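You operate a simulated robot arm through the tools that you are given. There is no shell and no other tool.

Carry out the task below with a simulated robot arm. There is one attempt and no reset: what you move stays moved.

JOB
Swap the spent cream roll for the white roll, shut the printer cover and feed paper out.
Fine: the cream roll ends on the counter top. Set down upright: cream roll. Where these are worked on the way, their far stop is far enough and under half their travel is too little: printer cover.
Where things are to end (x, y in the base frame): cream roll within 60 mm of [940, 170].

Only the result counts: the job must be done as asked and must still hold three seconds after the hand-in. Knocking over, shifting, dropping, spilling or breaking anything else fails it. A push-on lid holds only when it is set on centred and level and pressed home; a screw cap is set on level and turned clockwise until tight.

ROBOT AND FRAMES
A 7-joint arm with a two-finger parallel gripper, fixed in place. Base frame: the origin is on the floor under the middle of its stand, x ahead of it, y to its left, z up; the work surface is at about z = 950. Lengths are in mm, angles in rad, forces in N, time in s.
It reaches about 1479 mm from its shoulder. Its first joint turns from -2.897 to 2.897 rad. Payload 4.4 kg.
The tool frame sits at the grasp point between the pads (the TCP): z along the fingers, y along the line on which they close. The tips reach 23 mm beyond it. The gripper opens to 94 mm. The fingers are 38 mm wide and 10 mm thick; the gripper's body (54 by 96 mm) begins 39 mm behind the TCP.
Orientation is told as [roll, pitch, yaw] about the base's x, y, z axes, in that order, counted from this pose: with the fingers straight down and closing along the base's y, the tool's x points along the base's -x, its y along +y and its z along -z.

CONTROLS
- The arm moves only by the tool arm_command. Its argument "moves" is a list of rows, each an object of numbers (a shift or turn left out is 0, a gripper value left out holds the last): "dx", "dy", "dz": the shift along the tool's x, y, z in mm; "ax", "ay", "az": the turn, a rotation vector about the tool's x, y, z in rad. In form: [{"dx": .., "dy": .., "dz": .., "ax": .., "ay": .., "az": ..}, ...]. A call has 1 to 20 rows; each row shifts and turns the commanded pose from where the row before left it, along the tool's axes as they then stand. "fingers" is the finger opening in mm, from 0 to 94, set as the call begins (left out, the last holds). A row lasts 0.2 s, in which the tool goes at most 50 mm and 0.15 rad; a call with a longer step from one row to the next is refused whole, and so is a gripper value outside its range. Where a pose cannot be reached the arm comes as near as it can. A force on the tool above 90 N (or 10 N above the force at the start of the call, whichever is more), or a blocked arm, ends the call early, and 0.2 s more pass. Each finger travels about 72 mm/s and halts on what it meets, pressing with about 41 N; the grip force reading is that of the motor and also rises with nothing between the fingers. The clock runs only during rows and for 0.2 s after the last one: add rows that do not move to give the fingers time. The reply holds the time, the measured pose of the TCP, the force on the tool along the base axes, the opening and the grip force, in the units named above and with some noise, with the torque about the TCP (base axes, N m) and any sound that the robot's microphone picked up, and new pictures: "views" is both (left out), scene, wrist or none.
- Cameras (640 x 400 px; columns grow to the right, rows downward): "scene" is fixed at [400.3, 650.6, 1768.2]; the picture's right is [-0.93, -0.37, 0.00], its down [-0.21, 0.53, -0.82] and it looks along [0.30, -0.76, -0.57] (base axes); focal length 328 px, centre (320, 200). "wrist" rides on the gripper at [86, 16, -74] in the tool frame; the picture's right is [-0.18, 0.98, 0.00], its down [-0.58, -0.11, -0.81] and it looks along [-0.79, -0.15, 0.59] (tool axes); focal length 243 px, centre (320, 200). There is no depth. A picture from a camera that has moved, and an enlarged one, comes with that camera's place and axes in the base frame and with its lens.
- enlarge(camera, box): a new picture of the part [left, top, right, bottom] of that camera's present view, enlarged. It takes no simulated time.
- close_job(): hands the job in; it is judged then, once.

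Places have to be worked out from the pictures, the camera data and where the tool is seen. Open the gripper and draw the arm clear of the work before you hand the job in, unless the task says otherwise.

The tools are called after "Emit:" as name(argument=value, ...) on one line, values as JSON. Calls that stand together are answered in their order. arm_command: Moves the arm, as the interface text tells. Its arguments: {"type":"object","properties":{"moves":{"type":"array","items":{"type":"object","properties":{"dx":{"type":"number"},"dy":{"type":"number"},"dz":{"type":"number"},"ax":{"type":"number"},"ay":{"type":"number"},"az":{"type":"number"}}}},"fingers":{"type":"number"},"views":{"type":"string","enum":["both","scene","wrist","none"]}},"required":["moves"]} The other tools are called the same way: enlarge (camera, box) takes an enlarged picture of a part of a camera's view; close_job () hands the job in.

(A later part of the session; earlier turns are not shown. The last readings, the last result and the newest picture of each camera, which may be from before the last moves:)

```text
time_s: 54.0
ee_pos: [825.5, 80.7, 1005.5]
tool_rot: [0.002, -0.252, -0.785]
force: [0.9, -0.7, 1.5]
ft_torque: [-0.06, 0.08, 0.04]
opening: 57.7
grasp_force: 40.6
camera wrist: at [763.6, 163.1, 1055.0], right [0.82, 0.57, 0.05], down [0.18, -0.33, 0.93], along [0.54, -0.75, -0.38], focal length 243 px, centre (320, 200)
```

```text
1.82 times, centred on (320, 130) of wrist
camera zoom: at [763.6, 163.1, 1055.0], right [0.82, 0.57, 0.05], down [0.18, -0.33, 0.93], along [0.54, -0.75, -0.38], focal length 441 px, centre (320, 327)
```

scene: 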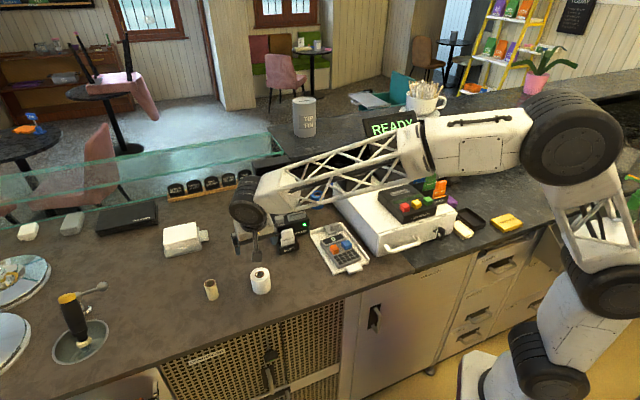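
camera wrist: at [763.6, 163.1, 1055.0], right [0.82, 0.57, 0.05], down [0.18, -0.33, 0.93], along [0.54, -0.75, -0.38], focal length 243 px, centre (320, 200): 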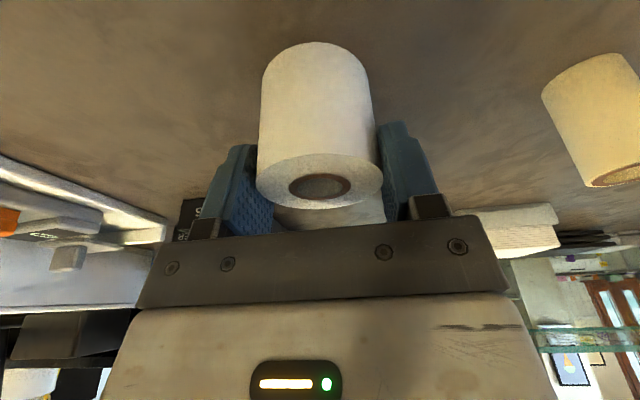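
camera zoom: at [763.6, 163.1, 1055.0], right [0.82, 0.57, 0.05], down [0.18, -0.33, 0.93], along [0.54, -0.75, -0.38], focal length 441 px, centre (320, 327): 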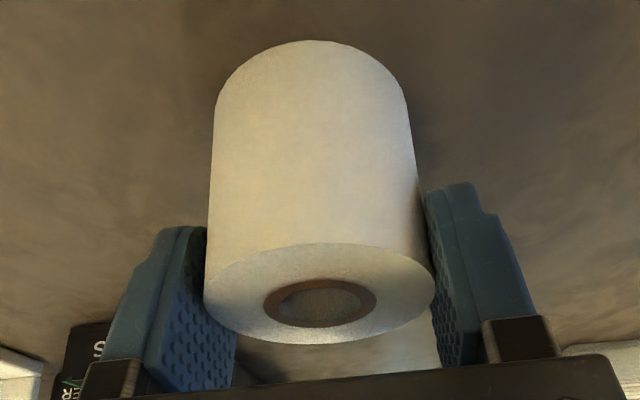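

The white roll is held firmly (opening 57.7 mm), centred in the grip. I lift it straight up.

Emit:
arm_command(moves=[{"dx": -2.5, "dz": -9.7}, {"dx": -7.5, "dz": -29.1}, {"dx": -7.5, "dz": -29.1}, {"dx": -7.5, "dz": -29.1}, {"dx": -7.5, "dz": -29.1}, {"dx": -1.5, "dz": -6}, {}, {}], fingers=0, views="both")

Emit:
enlarge(camera="scene", box=[240, 150, 340, 260])

Emit:
enlarge(camera="wrist", box=[180, 20, 460, 240])

```text
time_s: 55.8
ee_pos: [825.5, 77.9, 1139.8]
tool_rot: [0.001, -0.251, -0.786]
force: [-0.4, 0.3, -1.1]
ft_torque: [0.0, -0.03, -0.02]
opening: 57.3
grasp_force: 41.1
camera wrist: at [763.4, 162.5, 1190.0], right [0.82, 0.57, 0.05], down [0.18, -0.33, 0.93], along [0.54, -0.75, -0.38], focal length 243 px, centre (320, 200)
```

scene: 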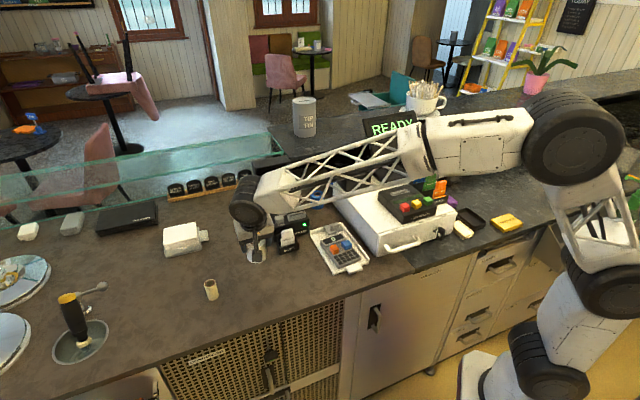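
wrist: 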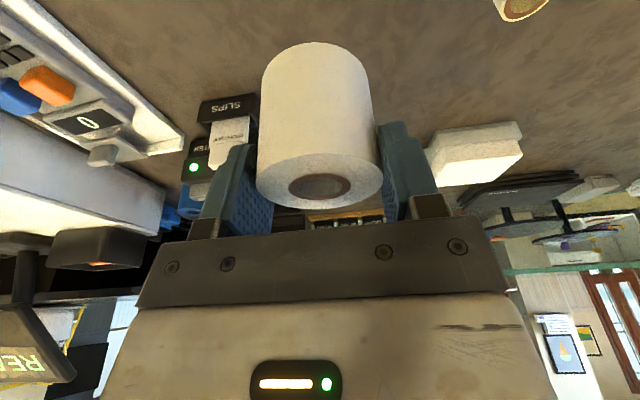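

```text
3.64 times, centred on (290, 205) of scene
camera zoom: at [400.3, 650.6, 1768.2], right [-0.93, -0.37, 0.0], down [-0.21, 0.53, -0.82], along [0.3, -0.76, -0.57], focal length 1191 px, centre (429, 182)
```

zoom: 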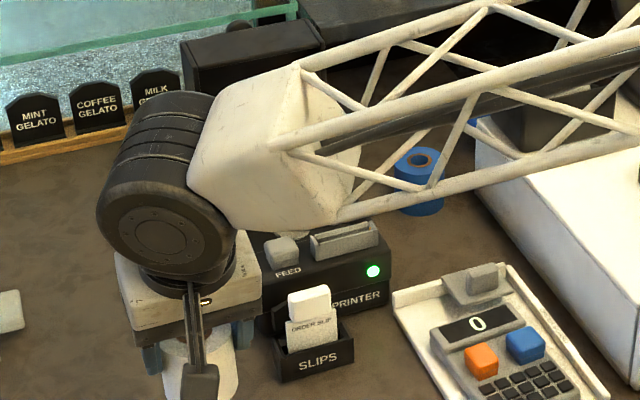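

```text
1.82 times, centred on (320, 130) of wrist
camera zoom: at [763.4, 162.5, 1190.0], right [0.82, 0.57, 0.05], down [0.18, -0.33, 0.93], along [0.54, -0.75, -0.38], focal length 441 px, centre (320, 327)
```

zoom: 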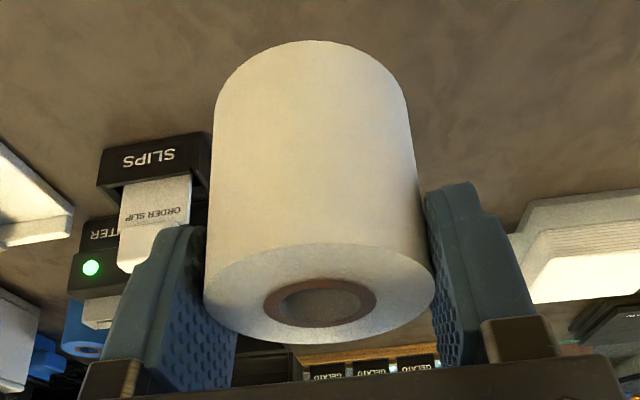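

The roll hangs upright and unchanged in the grip. I carry it over the printer toward the peg axis (n≈812.5, e1≈476, i.e. about (911, -238)).

Emit:
arm_command(moves=[{"dx": -14, "dy": -8, "dz": 3.6}, {"dx": -28, "dy": -17, "dz": 7.1}, {"dx": -28, "dy": -17, "dz": 7.1}, {"dx": -28, "dy": -17, "dz": 7.1}, {"dx": -28, "dy": -17, "dz": 7.1}, {"dx": -28, "dy": -17, "dz": 7.1}, {"dx": -28, "dy": -17, "dz": 7.1}, {"dx": -28, "dy": -17, "dz": 7.1}, {"dx": -28, "dy": -17, "dz": 7.1}, {"dx": -20, "dy": -11, "dz": 5.1}, {"dx": -13, "dy": -6, "dz": 3.3}, {}, {}], fingers=0, views="both")

Emit:
enlarge(camera="scene", box=[245, 150, 335, 250])

Emit:
enlarge(camera="wrist", box=[180, 0, 460, 230])

```text
time_s: 58.5
ee_pos: [911.5, -233.2, 1140.7]
tool_rot: [0.002, -0.25, -0.785]
force: [-0.3, -0.2, -1.6]
ft_torque: [-0.01, 0.01, 0.0]
opening: 57.9
grasp_force: 40.7
camera wrist: at [848.7, -148.8, 1190.4], right [0.82, 0.57, 0.05], down [0.18, -0.33, 0.93], along [0.54, -0.75, -0.38], focal length 243 px, centre (320, 200)
```

scene: 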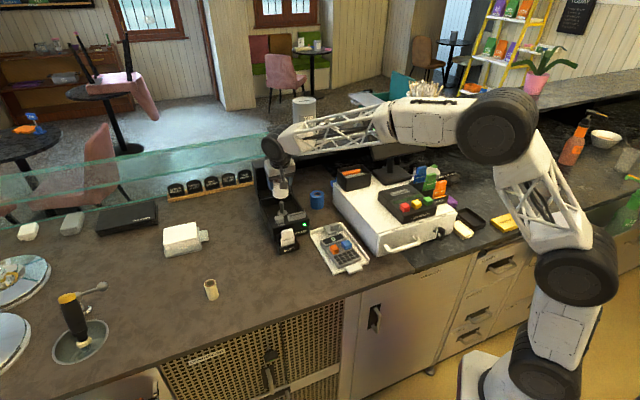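
wrist: 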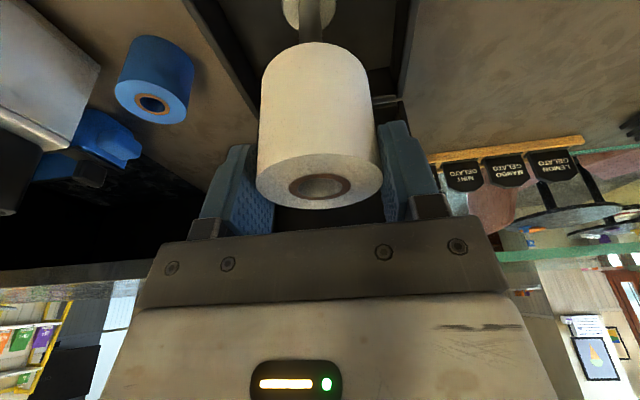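

```text
4.00 times, centred on (290, 200) of scene
camera zoom: at [400.3, 650.6, 1768.2], right [-0.93, -0.37, 0.0], down [-0.21, 0.53, -0.82], along [0.3, -0.76, -0.57], focal length 1310 px, centre (440, 200)
```

zoom: 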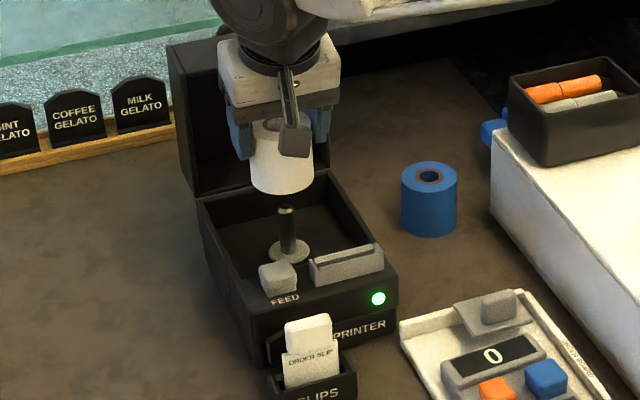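

```text
1.74 times, centred on (320, 115) of wrist
camera zoom: at [848.7, -148.8, 1190.4], right [0.82, 0.57, 0.05], down [0.18, -0.33, 0.93], along [0.54, -0.75, -0.38], focal length 422 px, centre (320, 348)
```

zoom: 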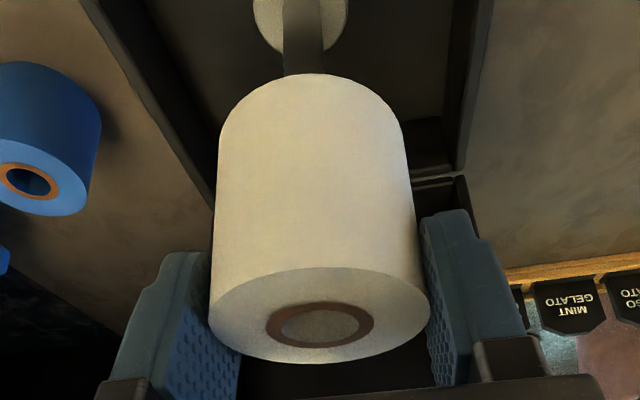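

I check the alignment of roll and peg closely from the scene camera before lowering.

Emit:
enlarge(camera="scene", box=[264, 172, 304, 222])

Emit:
enlarge(camera="wrist", box=[260, 0, 390, 80])

```text
8.00 times, centred on (284, 197) of scene
camera zoom: at [400.3, 650.6, 1768.2], right [-0.93, -0.37, 0.0], down [-0.21, 0.53, -0.82], along [0.3, -0.76, -0.57], focal length 2621 px, centre (608, 224)
```

zoom: 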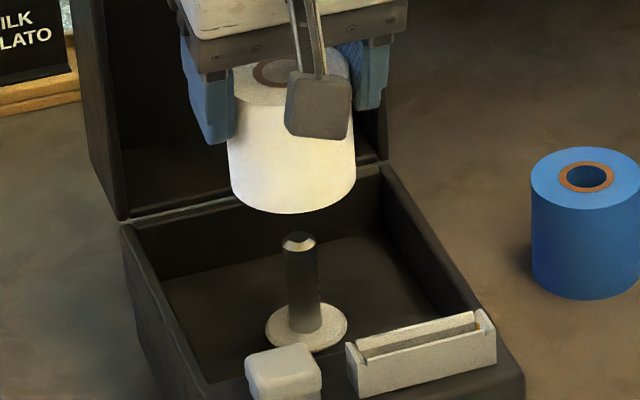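

```text
4.92 times, centred on (325, 40) of wrist
camera zoom: at [848.7, -148.8, 1190.4], right [0.82, 0.57, 0.05], down [0.18, -0.33, 0.93], along [0.54, -0.75, -0.38], focal length 1194 px, centre (295, 988)
```

zoom: 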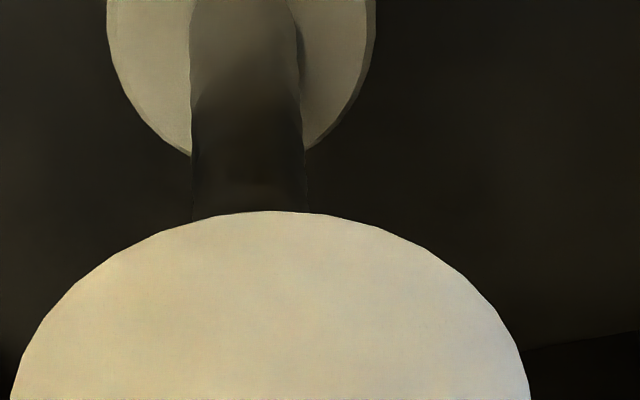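

I want to double-check my calibration along the depth direction, so I zoom on the placed cream roll (known TCP position) and on the peg.

Emit:
enlarge(camera="scene", box=[190, 265, 234, 310])

Emit:
enlarge(camera="scene", box=[272, 192, 304, 222])

```text
8.89 times, centred on (212, 288) of scene
camera zoom: at [400.3, 650.6, 1768.2], right [-0.93, -0.37, 0.0], down [-0.21, 0.53, -0.82], along [0.3, -0.76, -0.57], focal length 2912 px, centre (1280, -578)
```

zoom: 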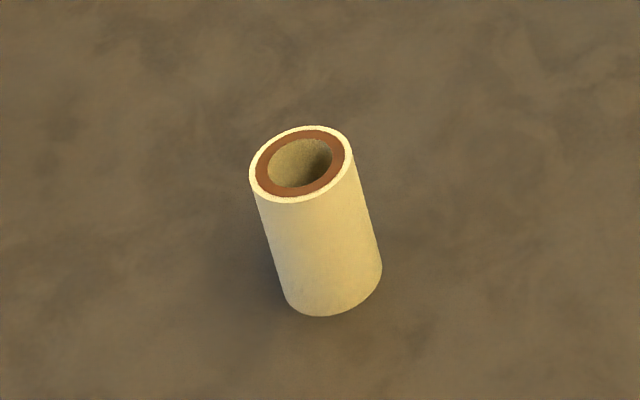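

```text
13.33 times, centred on (288, 207) of scene
camera zoom: at [400.3, 650.6, 1768.2], right [-0.93, -0.37, 0.0], down [-0.21, 0.53, -0.82], along [0.3, -0.76, -0.57], focal length 4368 px, centre (747, 107)
```

zoom: 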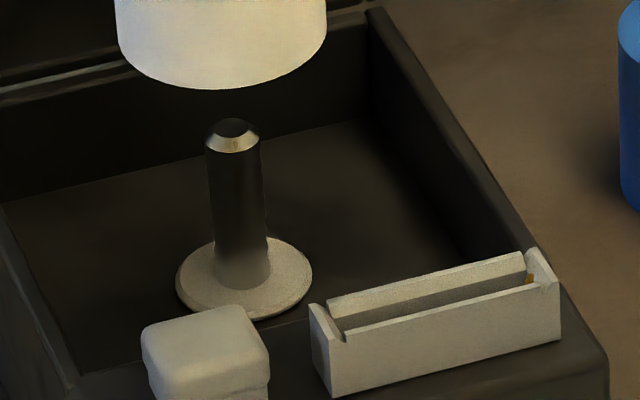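

Comparing roll and peg in the same scene view: the roll base is about 6 mm short of the peg along the depth direction and about 3 mm off sideways. I correct both and lower to just above the peg top (z≈1047).

Emit:
arm_command(moves=[{"dx": -3.1, "dy": -1.5, "dz": 0.8}, {"dx": -3.1, "dy": -1.5, "dz": 0.8}, {"dx": 3.5, "dz": 13.6}, {"dx": 3, "dz": 11.6}, {}, {}], fingers=0, views="none")

Emit:
enlarge(camera="scene", box=[268, 182, 308, 222])

Emit:
enlarge(camera="wrist", box=[180, 0, 460, 230])

```text
time_s: 60.0
ee_pos: [913.1, -238.9, 1113.4]
tool_rot: [0.001, -0.252, -0.786]
force: [0.3, 1.1, -0.9]
ft_torque: [0.0, 0.01, 0.01]
opening: 57.7
grasp_force: 41.0
```

```text
10.00 times, centred on (288, 202) of scene
camera zoom: at [400.3, 650.6, 1768.2], right [-0.93, -0.37, 0.0], down [-0.21, 0.53, -0.82], along [0.3, -0.76, -0.57], focal length 3276 px, centre (640, 180)
```

zoom: 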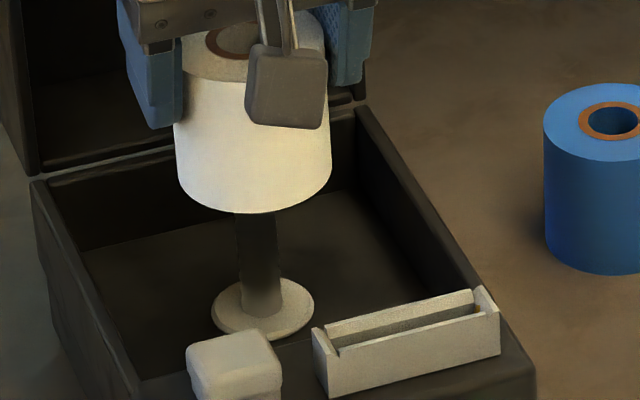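

```text
1.74 times, centred on (320, 115) of wrist
camera zoom: at [850.7, -155.5, 1164.6], right [0.82, 0.57, 0.05], down [0.18, -0.33, 0.93], along [0.54, -0.75, -0.38], focal length 422 px, centre (320, 348)
```

zoom: 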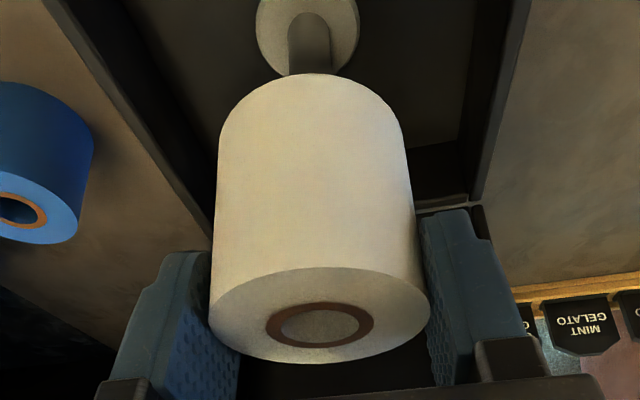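

Alignment now matches within about 1–2 mm in both directions. I lower in small steps and watch the force as the core takes the peg.

Emit:
arm_command(moves=[{"dx": 1.23, "dz": 4.85}, {"dx": 1.23, "dz": 4.85}, {"dx": 1.23, "dz": 4.85}, {"dx": 1.23, "dz": 4.85}, {}], fingers=0, views="none")

Emit:
enlarge(camera="scene", box=[268, 182, 308, 222])

```text
time_s: 61.1
ee_pos: [912.2, -239.8, 1094.7]
tool_rot: [0.001, -0.25, -0.784]
force: [3.0, -1.8, -1.7]
ft_torque: [-0.09, -0.09, 0.0]
opening: 57.5
grasp_force: 40.8
```

```text
10.00 times, centred on (288, 202) of scene
camera zoom: at [400.3, 650.6, 1768.2], right [-0.93, -0.37, 0.0], down [-0.21, 0.53, -0.82], along [0.3, -0.76, -0.57], focal length 3276 px, centre (640, 180)
```

zoom: 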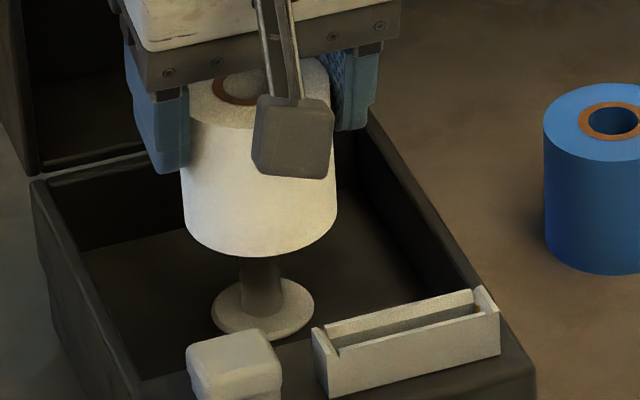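

Force stays near zero with the base now below the peg top, so the core is on the peg. I continue down.

Emit:
arm_command(moves=[{"dx": 1.23, "dz": 4.85}, {"dx": 1.23, "dz": 4.85}, {"dx": 1.23, "dz": 4.85}, {"dx": 1.23, "dz": 4.85}, {"dx": 1.23, "dz": 4.85}, {}], fingers=0, views="none")

Emit:
enlarge(camera="scene", box=[268, 182, 308, 222])

```text
time_s: 62.5
ee_pos: [912.2, -240.1, 1068.4]
tool_rot: [0.002, -0.251, -0.785]
force: [0.0, 0.3, -1.2]
ft_torque: [0.01, 0.0, -0.01]
opening: 57.4
grasp_force: 40.4
```

```text
10.00 times, centred on (288, 202) of scene
camera zoom: at [400.3, 650.6, 1768.2], right [-0.93, -0.37, 0.0], down [-0.21, 0.53, -0.82], along [0.3, -0.76, -0.57], focal length 3276 px, centre (640, 180)
```

zoom: 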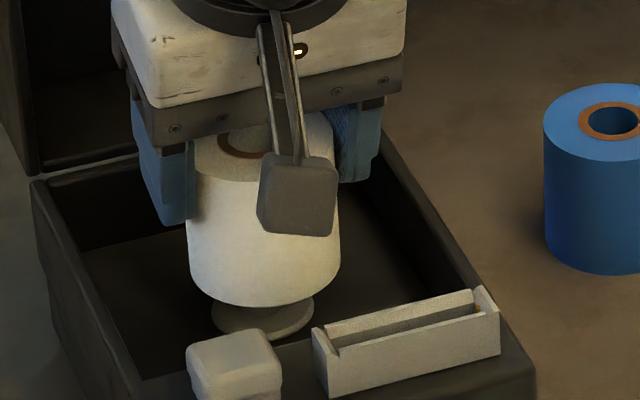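

The roll slides freely down the peg; about 18 mm remain to the flange. I lower most of it, then feel for contact in small steps.

Emit:
arm_command(moves=[{"dx": 0.99, "dz": 3.88}, {"dx": 0.99, "dz": 3.88}, {"dx": 0.99, "dz": 3.88}, {}], fingers=0, views="none")

Emit:
arm_command(moves=[{"dx": 0.5, "dz": 1.94}, {"dx": 0.5, "dz": 1.94}, {}], fingers=0, views="none")

```text
time_s: 63.5
ee_pos: [913.1, -240.2, 1058.3]
tool_rot: [0.001, -0.252, -0.785]
force: [-1.2, -0.1, -0.8]
ft_torque: [-0.02, 0.02, 0.01]
opening: 57.5
grasp_force: 41.0
```

```text
time_s: 64.3
ee_pos: [912.9, -240.8, 1055.1]
tool_rot: [0.003, -0.251, -0.787]
force: [-0.1, -0.5, -0.1]
ft_torque: [-0.01, 0.02, 0.01]
opening: 57.6
grasp_force: 41.3
```

No contact yet at TCP z≈1055; continuing in small steps.

Emit:
arm_command(moves=[{"dx": 0.37, "dz": 1.45}, {"dx": 0.37, "dz": 1.45}, {}], fingers=0, views="none")

Emit:
arm_command(moves=[{"dx": 0.25, "dz": 0.97}, {"dx": 0.25, "dz": 0.97}, {}], fingers=0, views="none")

Emit:
enlarge(camera="scene", box=[268, 182, 308, 222])

```text
time_s: 65.2
ee_pos: [911.0, -239.3, 1051.1]
tool_rot: [0.003, -0.251, -0.784]
force: [0.4, 0.3, -1.5]
ft_torque: [0.03, -0.01, -0.01]
opening: 57.5
grasp_force: 41.3
```

```text
time_s: 66.0
ee_pos: [912.1, -239.7, 1050.3]
tool_rot: [0.001, -0.251, -0.786]
force: [-0.4, -0.8, -1.0]
ft_torque: [0.01, 0.01, -0.02]
opening: 57.6
grasp_force: 41.3
```

```text
10.00 times, centred on (288, 202) of scene
camera zoom: at [400.3, 650.6, 1768.2], right [-0.93, -0.37, 0.0], down [-0.21, 0.53, -0.82], along [0.3, -0.76, -0.57], focal length 3276 px, centre (640, 180)
```

zoom: 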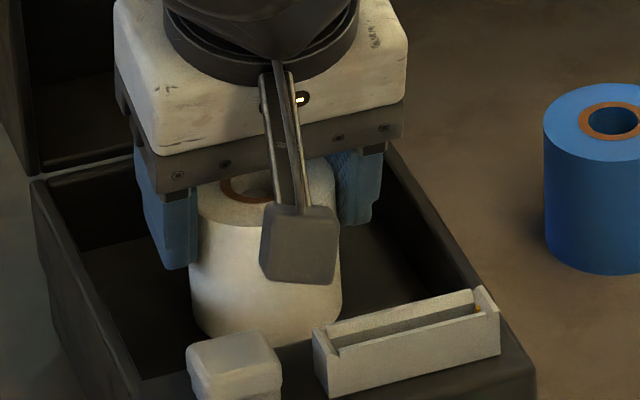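

Still free; a few more small steps down.

Emit:
arm_command(moves=[{"dx": 0.25, "dz": 0.97}, {"dx": 0.25, "dz": 0.97}, {}], fingers=0, views="none")

Emit:
arm_command(moves=[{"dx": 0.25, "dz": 0.97}, {"dx": 0.25, "dz": 0.97}, {}], fingers=0, views="none")

```text
time_s: 66.8
ee_pos: [912.7, -239.6, 1049.5]
tool_rot: [0.004, -0.255, -0.785]
force: [-3.7, 3.9, 17.8]
ft_torque: [0.11, 0.46, -0.08]
opening: 57.1
grasp_force: 40.8
```

```text
time_s: 67.5
ee_pos: [912.8, -239.7, 1046.7]
tool_rot: [0.005, -0.254, -0.784]
force: [-1.0, -4.8, 40.0]
ft_torque: [-0.49, 0.38, 0.05]
opening: 58.2
grasp_force: 40.8
```

Contact at TCP z≈1049, matching the expected flange height, and pressed to 40 N, so the roll is seated. I ease off and open the fingers modestly inside the well.

Emit:
arm_command(moves=[{"dx": -0.5, "dz": -1.94}, {}], fingers=0, views="none")

Emit:
arm_command(moves=[{}, {}, {}], fingers=80, views="both")

Emit:
enlarge(camera="wrist", box=[180, 0, 460, 230])

Emit:
enlarge(camera="scene", box=[268, 182, 308, 222])

```text
time_s: 68.2
ee_pos: [911.9, -240.4, 1046.4]
tool_rot: [0.001, -0.251, -0.784]
force: [8.9, -4.9, 23.6]
ft_torque: [-0.6, -0.36, 0.13]
opening: 57.8
grasp_force: 41.0
```

```text
time_s: 69.0
ee_pos: [911.8, -239.1, 1047.3]
tool_rot: [0.003, -0.252, -0.784]
force: [-0.2, 0.3, -0.4]
ft_torque: [-0.01, -0.02, 0.01]
opening: 80.1
grasp_force: 0.1
camera wrist: at [850.8, -156.2, 1097.2], right [0.82, 0.57, 0.05], down [0.18, -0.33, 0.93], along [0.54, -0.75, -0.38], focal length 243 px, centre (320, 200)
```

scene: 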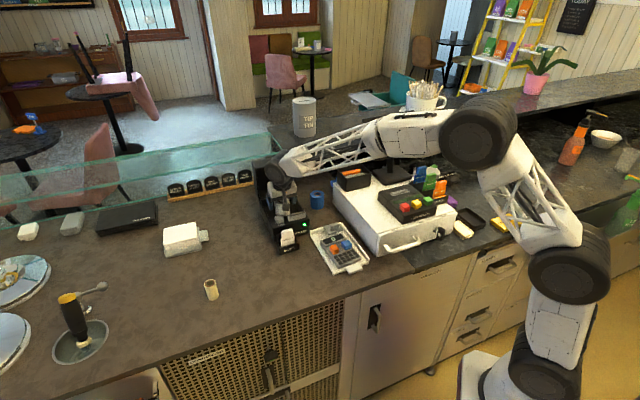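
wrist: 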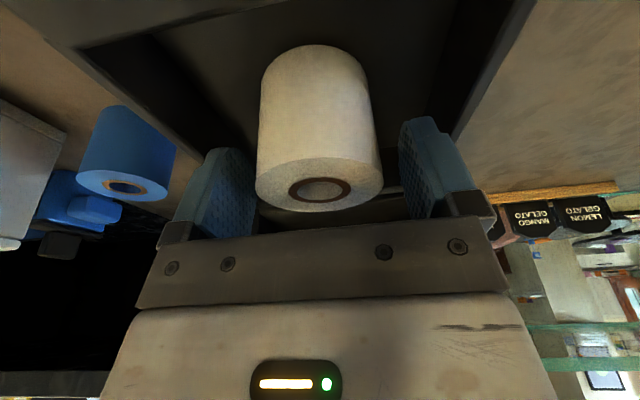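

```text
1.74 times, centred on (320, 115) of wrist
camera zoom: at [850.8, -156.2, 1097.2], right [0.82, 0.57, 0.05], down [0.18, -0.33, 0.93], along [0.54, -0.75, -0.38], focal length 422 px, centre (320, 348)
```

zoom: 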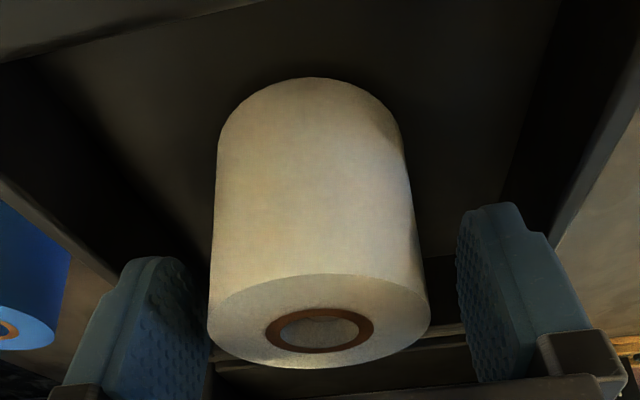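

```text
10.00 times, centred on (288, 202) of scene
camera zoom: at [400.3, 650.6, 1768.2], right [-0.93, -0.37, 0.0], down [-0.21, 0.53, -0.82], along [0.3, -0.76, -0.57], focal length 3276 px, centre (640, 180)
```

zoom: 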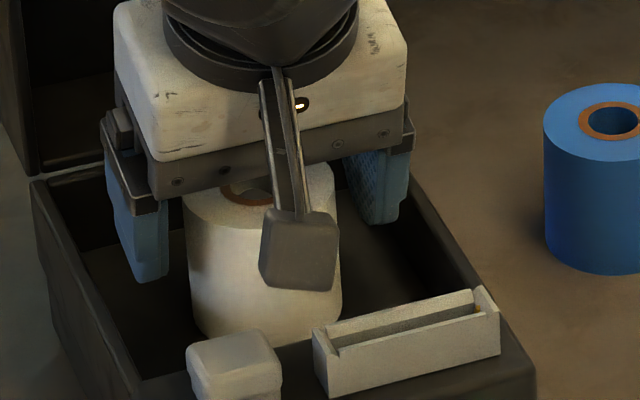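

The roll stays put on the peg. I raise the fingers straight up and clear of it, then look down into the well.

Emit:
arm_command(moves=[{"dx": -2.5, "dz": -9.7}, {"dx": -4.9, "dz": -19.4}, {"dx": -4.9, "dz": -19.4}, {"dx": 5, "dz": -27}, {"dx": 5, "dz": -27}, {"dx": 5, "dz": -27}, {"dx": 5, "dz": -27}, {}, {}], fingers=80, views="both")

Emit:
enlarge(camera="scene", box=[245, 150, 325, 240])

Emit:
enlarge(camera="wrist", box=[220, 0, 420, 120])

```text
time_s: 71.0
ee_pos: [881.0, -208.0, 1199.6]
tool_rot: [0.002, -0.252, -0.784]
force: [0.0, -0.5, 0.4]
ft_torque: [0.02, -0.04, 0.0]
opening: 79.9
grasp_force: 0.0
camera wrist: at [818.1, -123.4, 1248.7], right [0.82, 0.57, 0.05], down [0.18, -0.33, 0.93], along [0.54, -0.75, -0.38], focal length 243 px, centre (320, 200)
```

scene: 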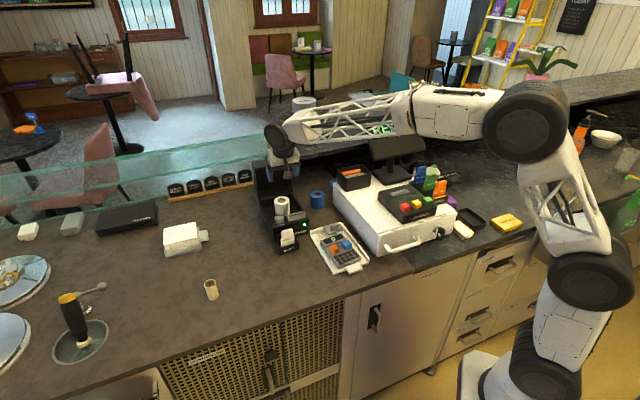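
wrist: 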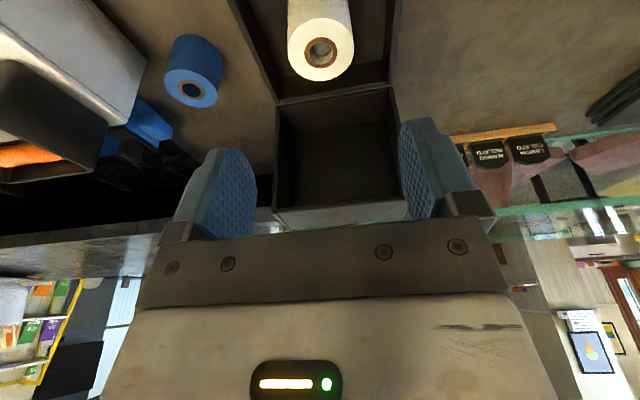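

```text
4.44 times, centred on (285, 195) of scene
camera zoom: at [400.3, 650.6, 1768.2], right [-0.93, -0.37, 0.0], down [-0.21, 0.53, -0.82], along [0.3, -0.76, -0.57], focal length 1456 px, centre (476, 222)
```

zoom: 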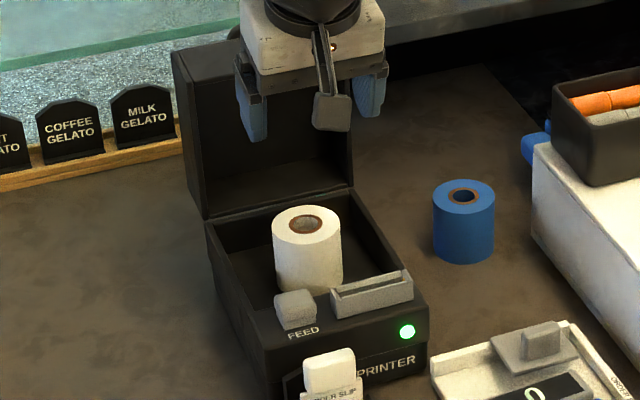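

```text
3.20 times, centred on (320, 60) of wrist
camera zoom: at [818.1, -123.4, 1248.7], right [0.82, 0.57, 0.05], down [0.18, -0.33, 0.93], along [0.54, -0.75, -0.38], focal length 776 px, centre (320, 648)
```

zoom: 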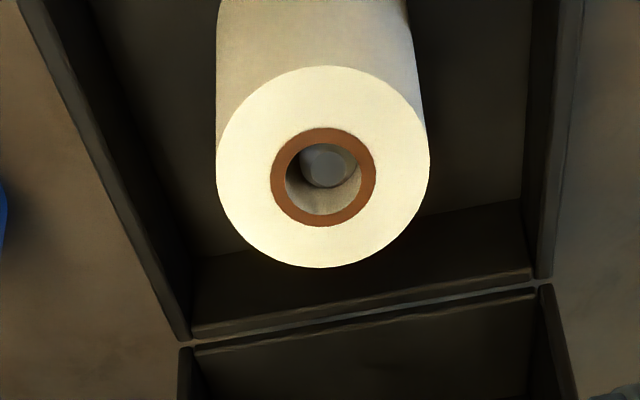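

The white roll sits square on the spindle with the peg visible in its core. To shut the cover under control, I go back to the knob: straighten the tool, rise, and move over to where the knob was released (about (997, -323)).

Emit:
arm_command(moves=[{"ay": 0.1255}, {"ay": 0.1255}, {"dz": -31}, {"dz": -31}, {"dz": -30}, {"dx": -41}, {"dx": -41}, {"dx": -41}, {"dx": -40.5}, {}, {}], fingers=60, views="both")

Emit:
enlarge(camera="wrist", box=[200, 0, 440, 180])

Emit:
enlarge(camera="scene", box=[240, 120, 330, 220])

```text
time_s: 73.3
ee_pos: [994.2, -323.4, 1291.5]
tool_rot: [0.002, 0.001, -0.782]
force: [-0.6, -0.6, -0.3]
ft_torque: [-0.01, -0.01, 0.03]
opening: 60.1
grasp_force: 0.0
camera wrist: at [944.3, -250.7, 1365.4], right [0.82, 0.57, 0.0], down [0.33, -0.49, 0.81], along [0.46, -0.66, -0.59], focal length 243 px, centre (320, 200)
```

scene: 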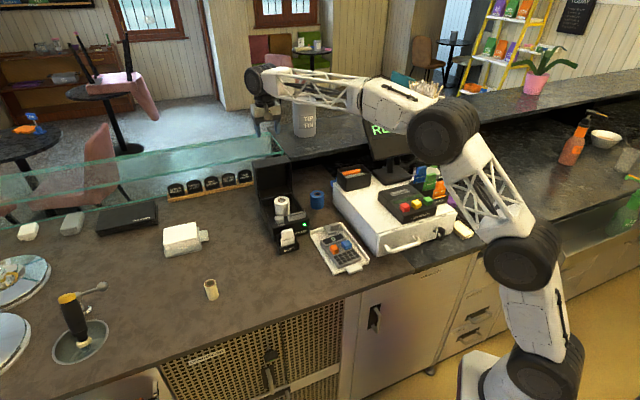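
wrist: 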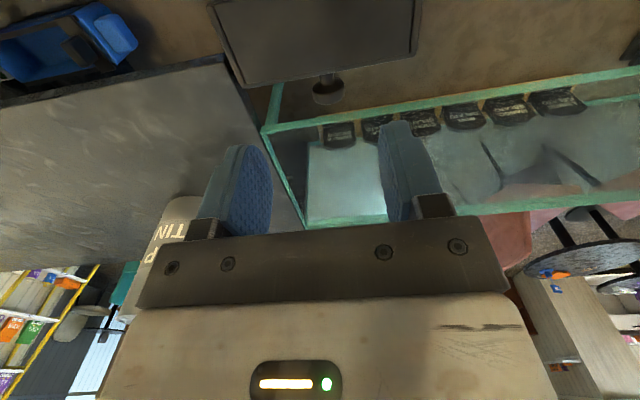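

```text
2.22 times, centred on (320, 90) of wrist
camera zoom: at [944.3, -250.7, 1365.4], right [0.82, 0.57, 0.0], down [0.33, -0.49, 0.81], along [0.46, -0.66, -0.59], focal length 539 px, centre (320, 444)
```

zoom: 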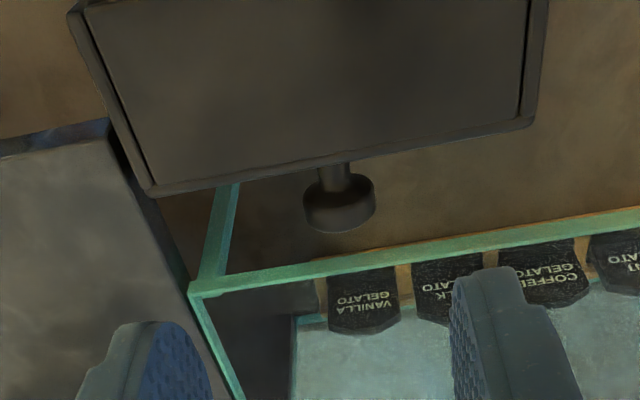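

```text
4.00 times, centred on (285, 170) of scene
camera zoom: at [400.3, 650.6, 1768.2], right [-0.93, -0.37, 0.0], down [-0.21, 0.53, -0.82], along [0.3, -0.76, -0.57], focal length 1310 px, centre (460, 320)
```

zoom: 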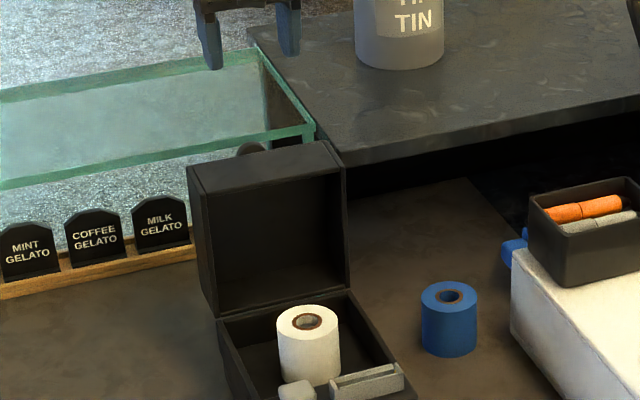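

From here the cover is seen standing near 85–90° (it settled further back after release), with the knob now at roughly n≈955, z≈1165. I move back about 24 mm and lower partway to see it between the fingers.

Emit:
arm_command(moves=[{"dx": -12, "dy": 1}, {"dx": -12}, {"dz": 30}, {"dz": 30}, {"dz": 14}, {}, {}], fingers=60, views="both")

Emit:
enlarge(camera="wrist", box=[200, 40, 440, 240])

Emit:
enlarge(camera="scene", box=[245, 130, 325, 200])

```text
time_s: 75.0
ee_pos: [1012.7, -337.7, 1215.6]
tool_rot: [0.001, -0.001, -0.784]
force: [0.1, 0.9, 0.8]
ft_torque: [-0.02, 0.01, 0.01]
opening: 60.0
grasp_force: 0.2
camera wrist: at [962.5, -264.7, 1289.8], right [0.82, 0.57, 0.0], down [0.33, -0.49, 0.81], along [0.46, -0.66, -0.59], focal length 243 px, centre (320, 200)
```

scene: 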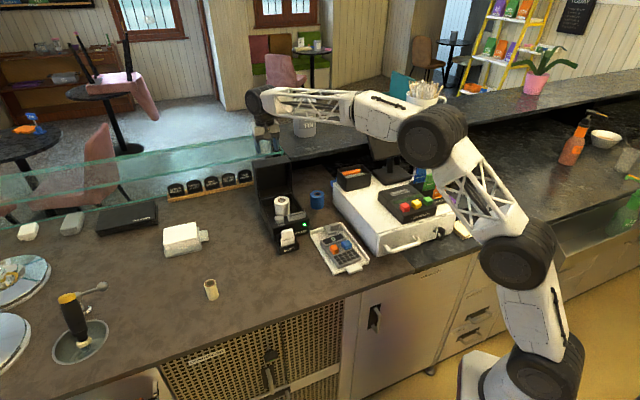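
wrist: 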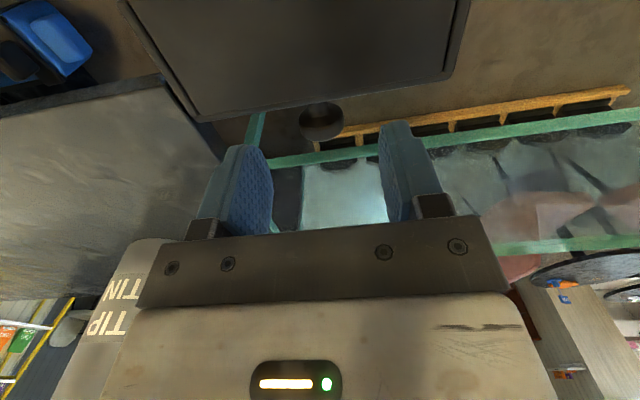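

```text
2.00 times, centred on (320, 140) of wrist
camera zoom: at [962.5, -264.7, 1289.8], right [0.82, 0.57, 0.0], down [0.33, -0.49, 0.81], along [0.46, -0.66, -0.59], focal length 485 px, centre (320, 320)
```

zoom: 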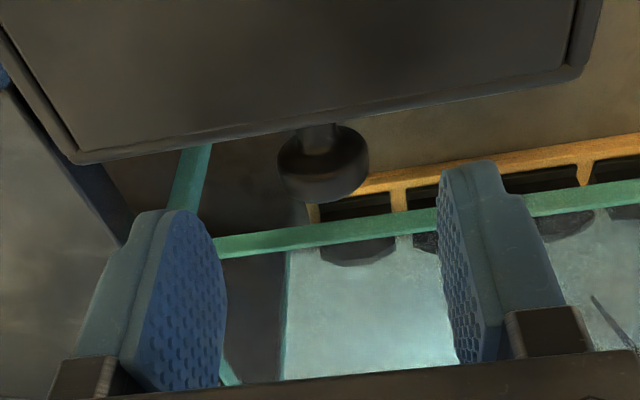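

```text
5.71 times, centred on (285, 165) of scene
camera zoom: at [400.3, 650.6, 1768.2], right [-0.93, -0.37, 0.0], down [-0.21, 0.53, -0.82], along [0.3, -0.76, -0.57], focal length 1872 px, centre (520, 400)
```

zoom: 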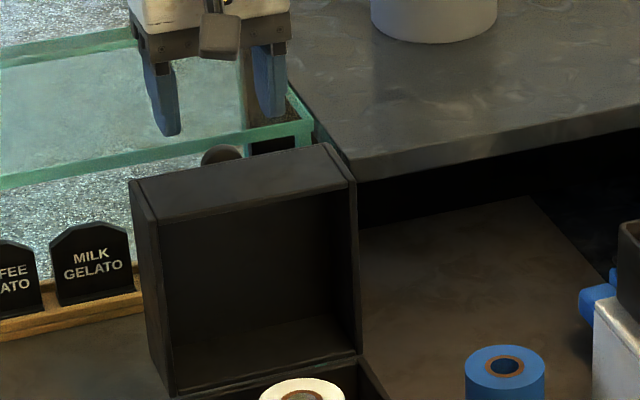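

Both views agree: the cover stands at about 90° with the knob head near n≈962, z≈1156. I move 9 mm further back, then lower the fingers around the knob, clear of the glass case rail (n≈1001).

Emit:
arm_command(moves=[{"dx": -9}, {"dz": 15}, {"dz": 15}, {"dz": 15}, {}, {}], fingers=60, views="wrist")

Emit:
enlarge(camera="wrist", box=[200, 40, 440, 240])

Emit:
enlarge(camera="scene", box=[245, 130, 325, 200])

```text
time_s: 76.3
ee_pos: [1020.0, -344.7, 1170.1]
tool_rot: [0.001, 0.002, -0.783]
force: [0.2, 1.0, -0.5]
ft_torque: [0.0, 0.03, 0.01]
opening: 60.1
grasp_force: 0.0
camera wrist: at [969.1, -272.2, 1243.6], right [0.82, 0.57, 0.0], down [0.33, -0.49, 0.81], along [0.46, -0.66, -0.59], focal length 243 px, centre (320, 200)
```

wrist: 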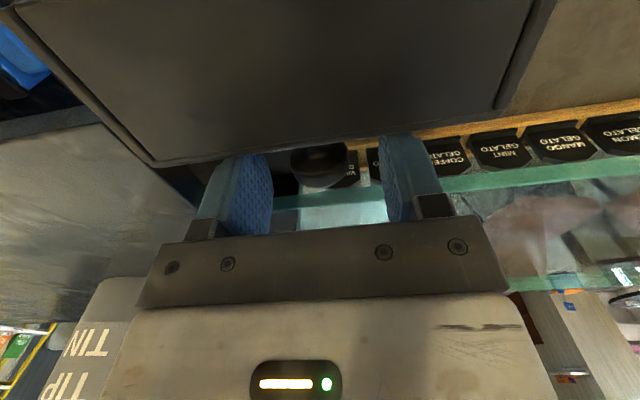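

```text
2.00 times, centred on (320, 140) of wrist
camera zoom: at [969.1, -272.2, 1243.6], right [0.82, 0.57, 0.0], down [0.33, -0.49, 0.81], along [0.46, -0.66, -0.59], focal length 485 px, centre (320, 320)
```

zoom: 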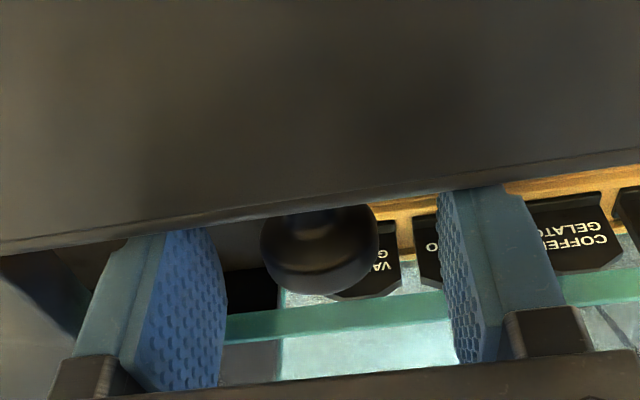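

```text
5.71 times, centred on (285, 165) of scene
camera zoom: at [400.3, 650.6, 1768.2], right [-0.93, -0.37, 0.0], down [-0.21, 0.53, -0.82], along [0.3, -0.76, -0.57], focal length 1872 px, centre (520, 400)
```

zoom: 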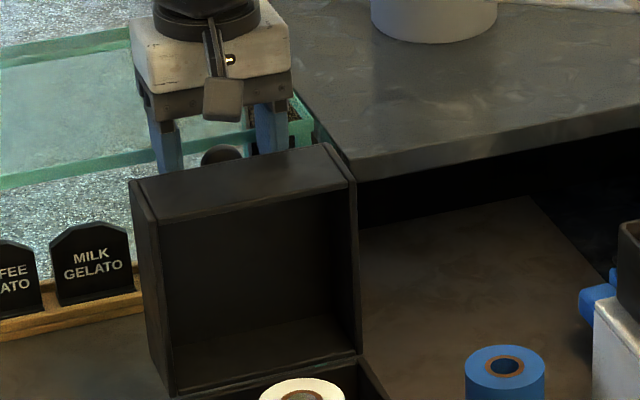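

The knob is between the fingers. I close on it.

Emit:
arm_command(moves=[{}, {}, {}, {}], fingers=0, views="wrist")

Emit:
enlarge(camera="wrist", box=[200, 40, 440, 240])

```text
time_s: 77.3
ee_pos: [1019.5, -345.0, 1169.6]
tool_rot: [0.003, 0.0, -0.783]
force: [-2.7, -2.2, -0.3]
ft_torque: [-0.01, 0.12, -0.02]
opening: 28.2
grasp_force: 45.3
camera wrist: at [969.0, -272.3, 1243.6], right [0.82, 0.57, 0.0], down [0.33, -0.49, 0.81], along [0.46, -0.66, -0.59], focal length 243 px, centre (320, 200)
```

wrist: 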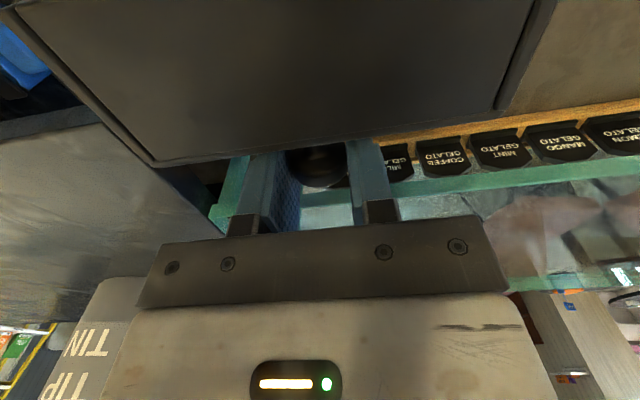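

```text
2.00 times, centred on (320, 140) of wrist
camera zoom: at [969.0, -272.3, 1243.6], right [0.82, 0.57, 0.0], down [0.33, -0.49, 0.81], along [0.46, -0.66, -0.59], focal length 485 px, centre (320, 320)
```

zoom: 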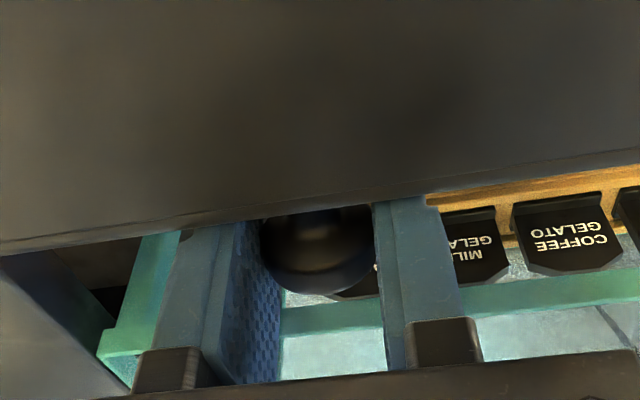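

Firm grip with no side load. I bring the cover forward along the same arc in reverse.

Emit:
arm_command(moves=[{"dx": 4.4, "dz": -2.6}, {"dx": 4.5, "dz": -2.5}, {"dx": 6.5, "dz": -3.2}, {"dx": 6.6, "dz": -3.0}, {"dx": 6.8, "dz": -2.5}, {"dx": 6.9, "dz": -2.3}, {}], fingers=0, views="none")

```text
time_s: 79.0
ee_pos: [994.3, -319.3, 1186.0]
tool_rot: [0.004, 0.0, -0.783]
force: [30.4, 21.0, -5.6]
ft_torque: [-0.57, -1.41, -0.09]
opening: 28.2
grasp_force: 44.3
```

Some side load along +y again; I shift 2 mm that way and continue forward.

Emit:
arm_command(moves=[{"dy": 1.0, "dx": 6.9, "dz": -1.9}, {"dy": 1.0, "dx": 7.1, "dz": -1.6}, {"dx": 7.1, "dz": -1.2}, {"dx": 7.2, "dz": -0.9}, {"dx": 7.2, "dz": -0.5}, {"dx": 7.3, "dz": -0.1}, {}], fingers=0, views="none")

```text
time_s: 80.5
ee_pos: [965.1, -290.2, 1192.7]
tool_rot: [0.002, 0.0, -0.785]
force: [-1.4, -13.8, -2.8]
ft_torque: [-1.17, -0.94, 0.07]
opening: 28.4
grasp_force: 44.9
```

Loads are small and the path is on track (about 57°). I continue lowering.

Emit:
arm_command(moves=[{"dx": 7.2, "dz": 0.3}, {"dx": 7.2, "dz": 0.6}, {"dx": 7.2, "dz": 1.0}, {"dx": 7.1, "dz": 1.4}, {"dx": 7.0, "dz": 1.7}, {"dx": 7.0, "dz": 2.0}, {}], fingers=0, views="scene")

Emit:
enlarge(camera="scene", box=[245, 130, 335, 240])

```text
time_s: 82.2
ee_pos: [934.9, -259.1, 1186.3]
tool_rot: [0.002, 0.0, -0.786]
force: [-27.4, -36.9, 8.8]
ft_torque: [-1.56, -0.47, -0.14]
opening: 28.4
grasp_force: 44.6
```

scene: 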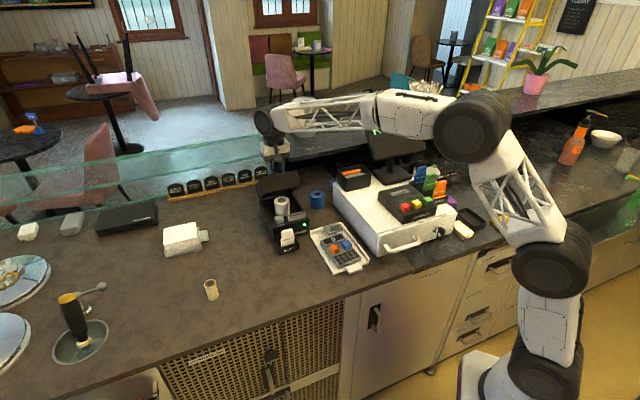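

```text
3.64 times, centred on (290, 185) of scene
camera zoom: at [400.3, 650.6, 1768.2], right [-0.93, -0.37, 0.0], down [-0.21, 0.53, -0.82], along [0.3, -0.76, -0.57], focal length 1191 px, centre (429, 254)
```

zoom: 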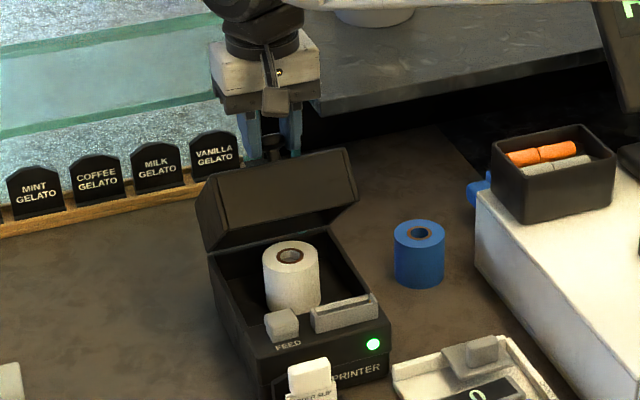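

Cover at about 40°. I relieve the side load (now toward -y) and continue down.

Emit:
arm_command(moves=[{"dy": -1.5}, {"dy": -1, "dx": 6.7, "dz": 2.4}, {"dx": 6.7, "dz": 2.7}, {"dx": 6.5, "dz": 3.1}, {"dx": 6.4, "dz": 3.4}, {"dx": 6.2, "dz": 3.8}, {"dx": 6.1, "dz": 4.0}, {}], fingers=0, views="none")

```text
time_s: 84.0
ee_pos: [906.8, -231.8, 1165.4]
tool_rot: [0.003, -0.002, -0.783]
force: [28.4, 39.7, 24.4]
ft_torque: [-0.32, -1.18, 0.25]
opening: 28.5
grasp_force: 45.0
```

At about 23°. I relieve the side load again and continue.

Emit:
arm_command(moves=[{"dy": 1.5}, {"dy": 0.5, "dx": 5.8, "dz": 4.0}, {"dx": 5.6, "dz": 4.3}, {"dx": 5.3, "dz": 4.7}, {"dx": 5.2, "dz": 5.0}, {"dx": 4.8, "dz": 5.3}, {}], fingers=0, views="scene")

Emit:
enlarge(camera="scene", box=[245, 150, 335, 250])

```text
time_s: 85.5
ee_pos: [887.4, -212.9, 1141.3]
tool_rot: [0.003, 0.001, -0.783]
force: [19.9, 14.4, 5.2]
ft_torque: [-0.61, -0.93, 0.17]
opening: 28.4
grasp_force: 45.4
```

scene: 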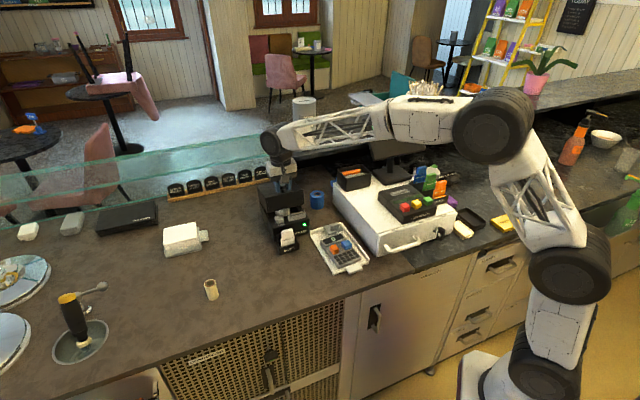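

```text
4.00 times, centred on (290, 200) of scene
camera zoom: at [400.3, 650.6, 1768.2], right [-0.93, -0.37, 0.0], down [-0.21, 0.53, -0.82], along [0.3, -0.76, -0.57], focal length 1310 px, centre (440, 200)
```

zoom: 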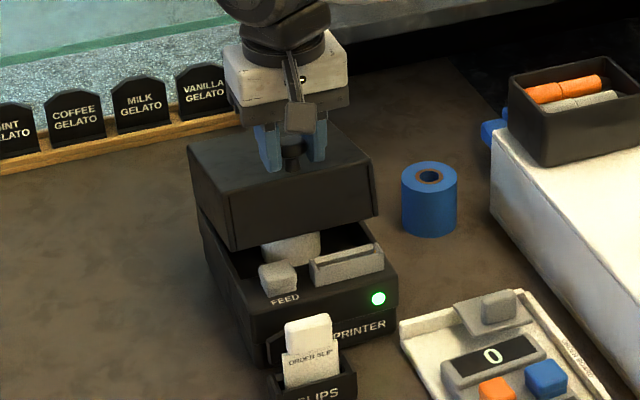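

Cover nearly shut (about 9°). I bring it the rest of the way down.

Emit:
arm_command(moves=[{"dx": 4.6, "dz": 5.4}, {"dx": 4.3, "dz": 5.7}, {"dx": 3.5, "dz": 5.0}, {}], fingers=0, views="none")

Emit:
enlarge(camera="scene", box=[245, 150, 335, 250])

```text
time_s: 86.5
ee_pos: [878.5, -204.2, 1127.2]
tool_rot: [0.004, 0.0, -0.783]
force: [-4.4, 3.0, 11.4]
ft_torque: [-0.87, -0.81, 0.09]
opening: 28.4
grasp_force: 44.8
```

```text
4.00 times, centred on (290, 200) of scene
camera zoom: at [400.3, 650.6, 1768.2], right [-0.93, -0.37, 0.0], down [-0.21, 0.53, -0.82], along [0.3, -0.76, -0.57], focal length 1310 px, centre (440, 200)
```

zoom: 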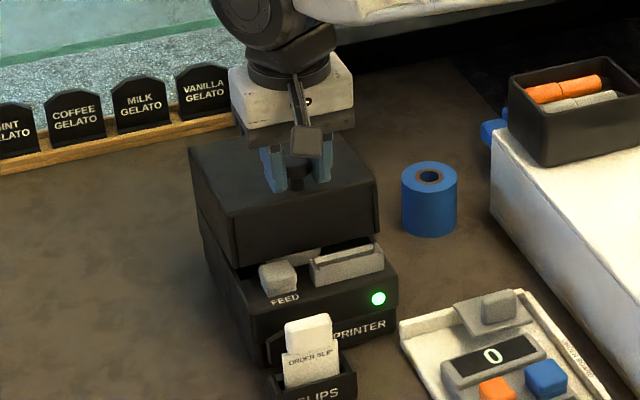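

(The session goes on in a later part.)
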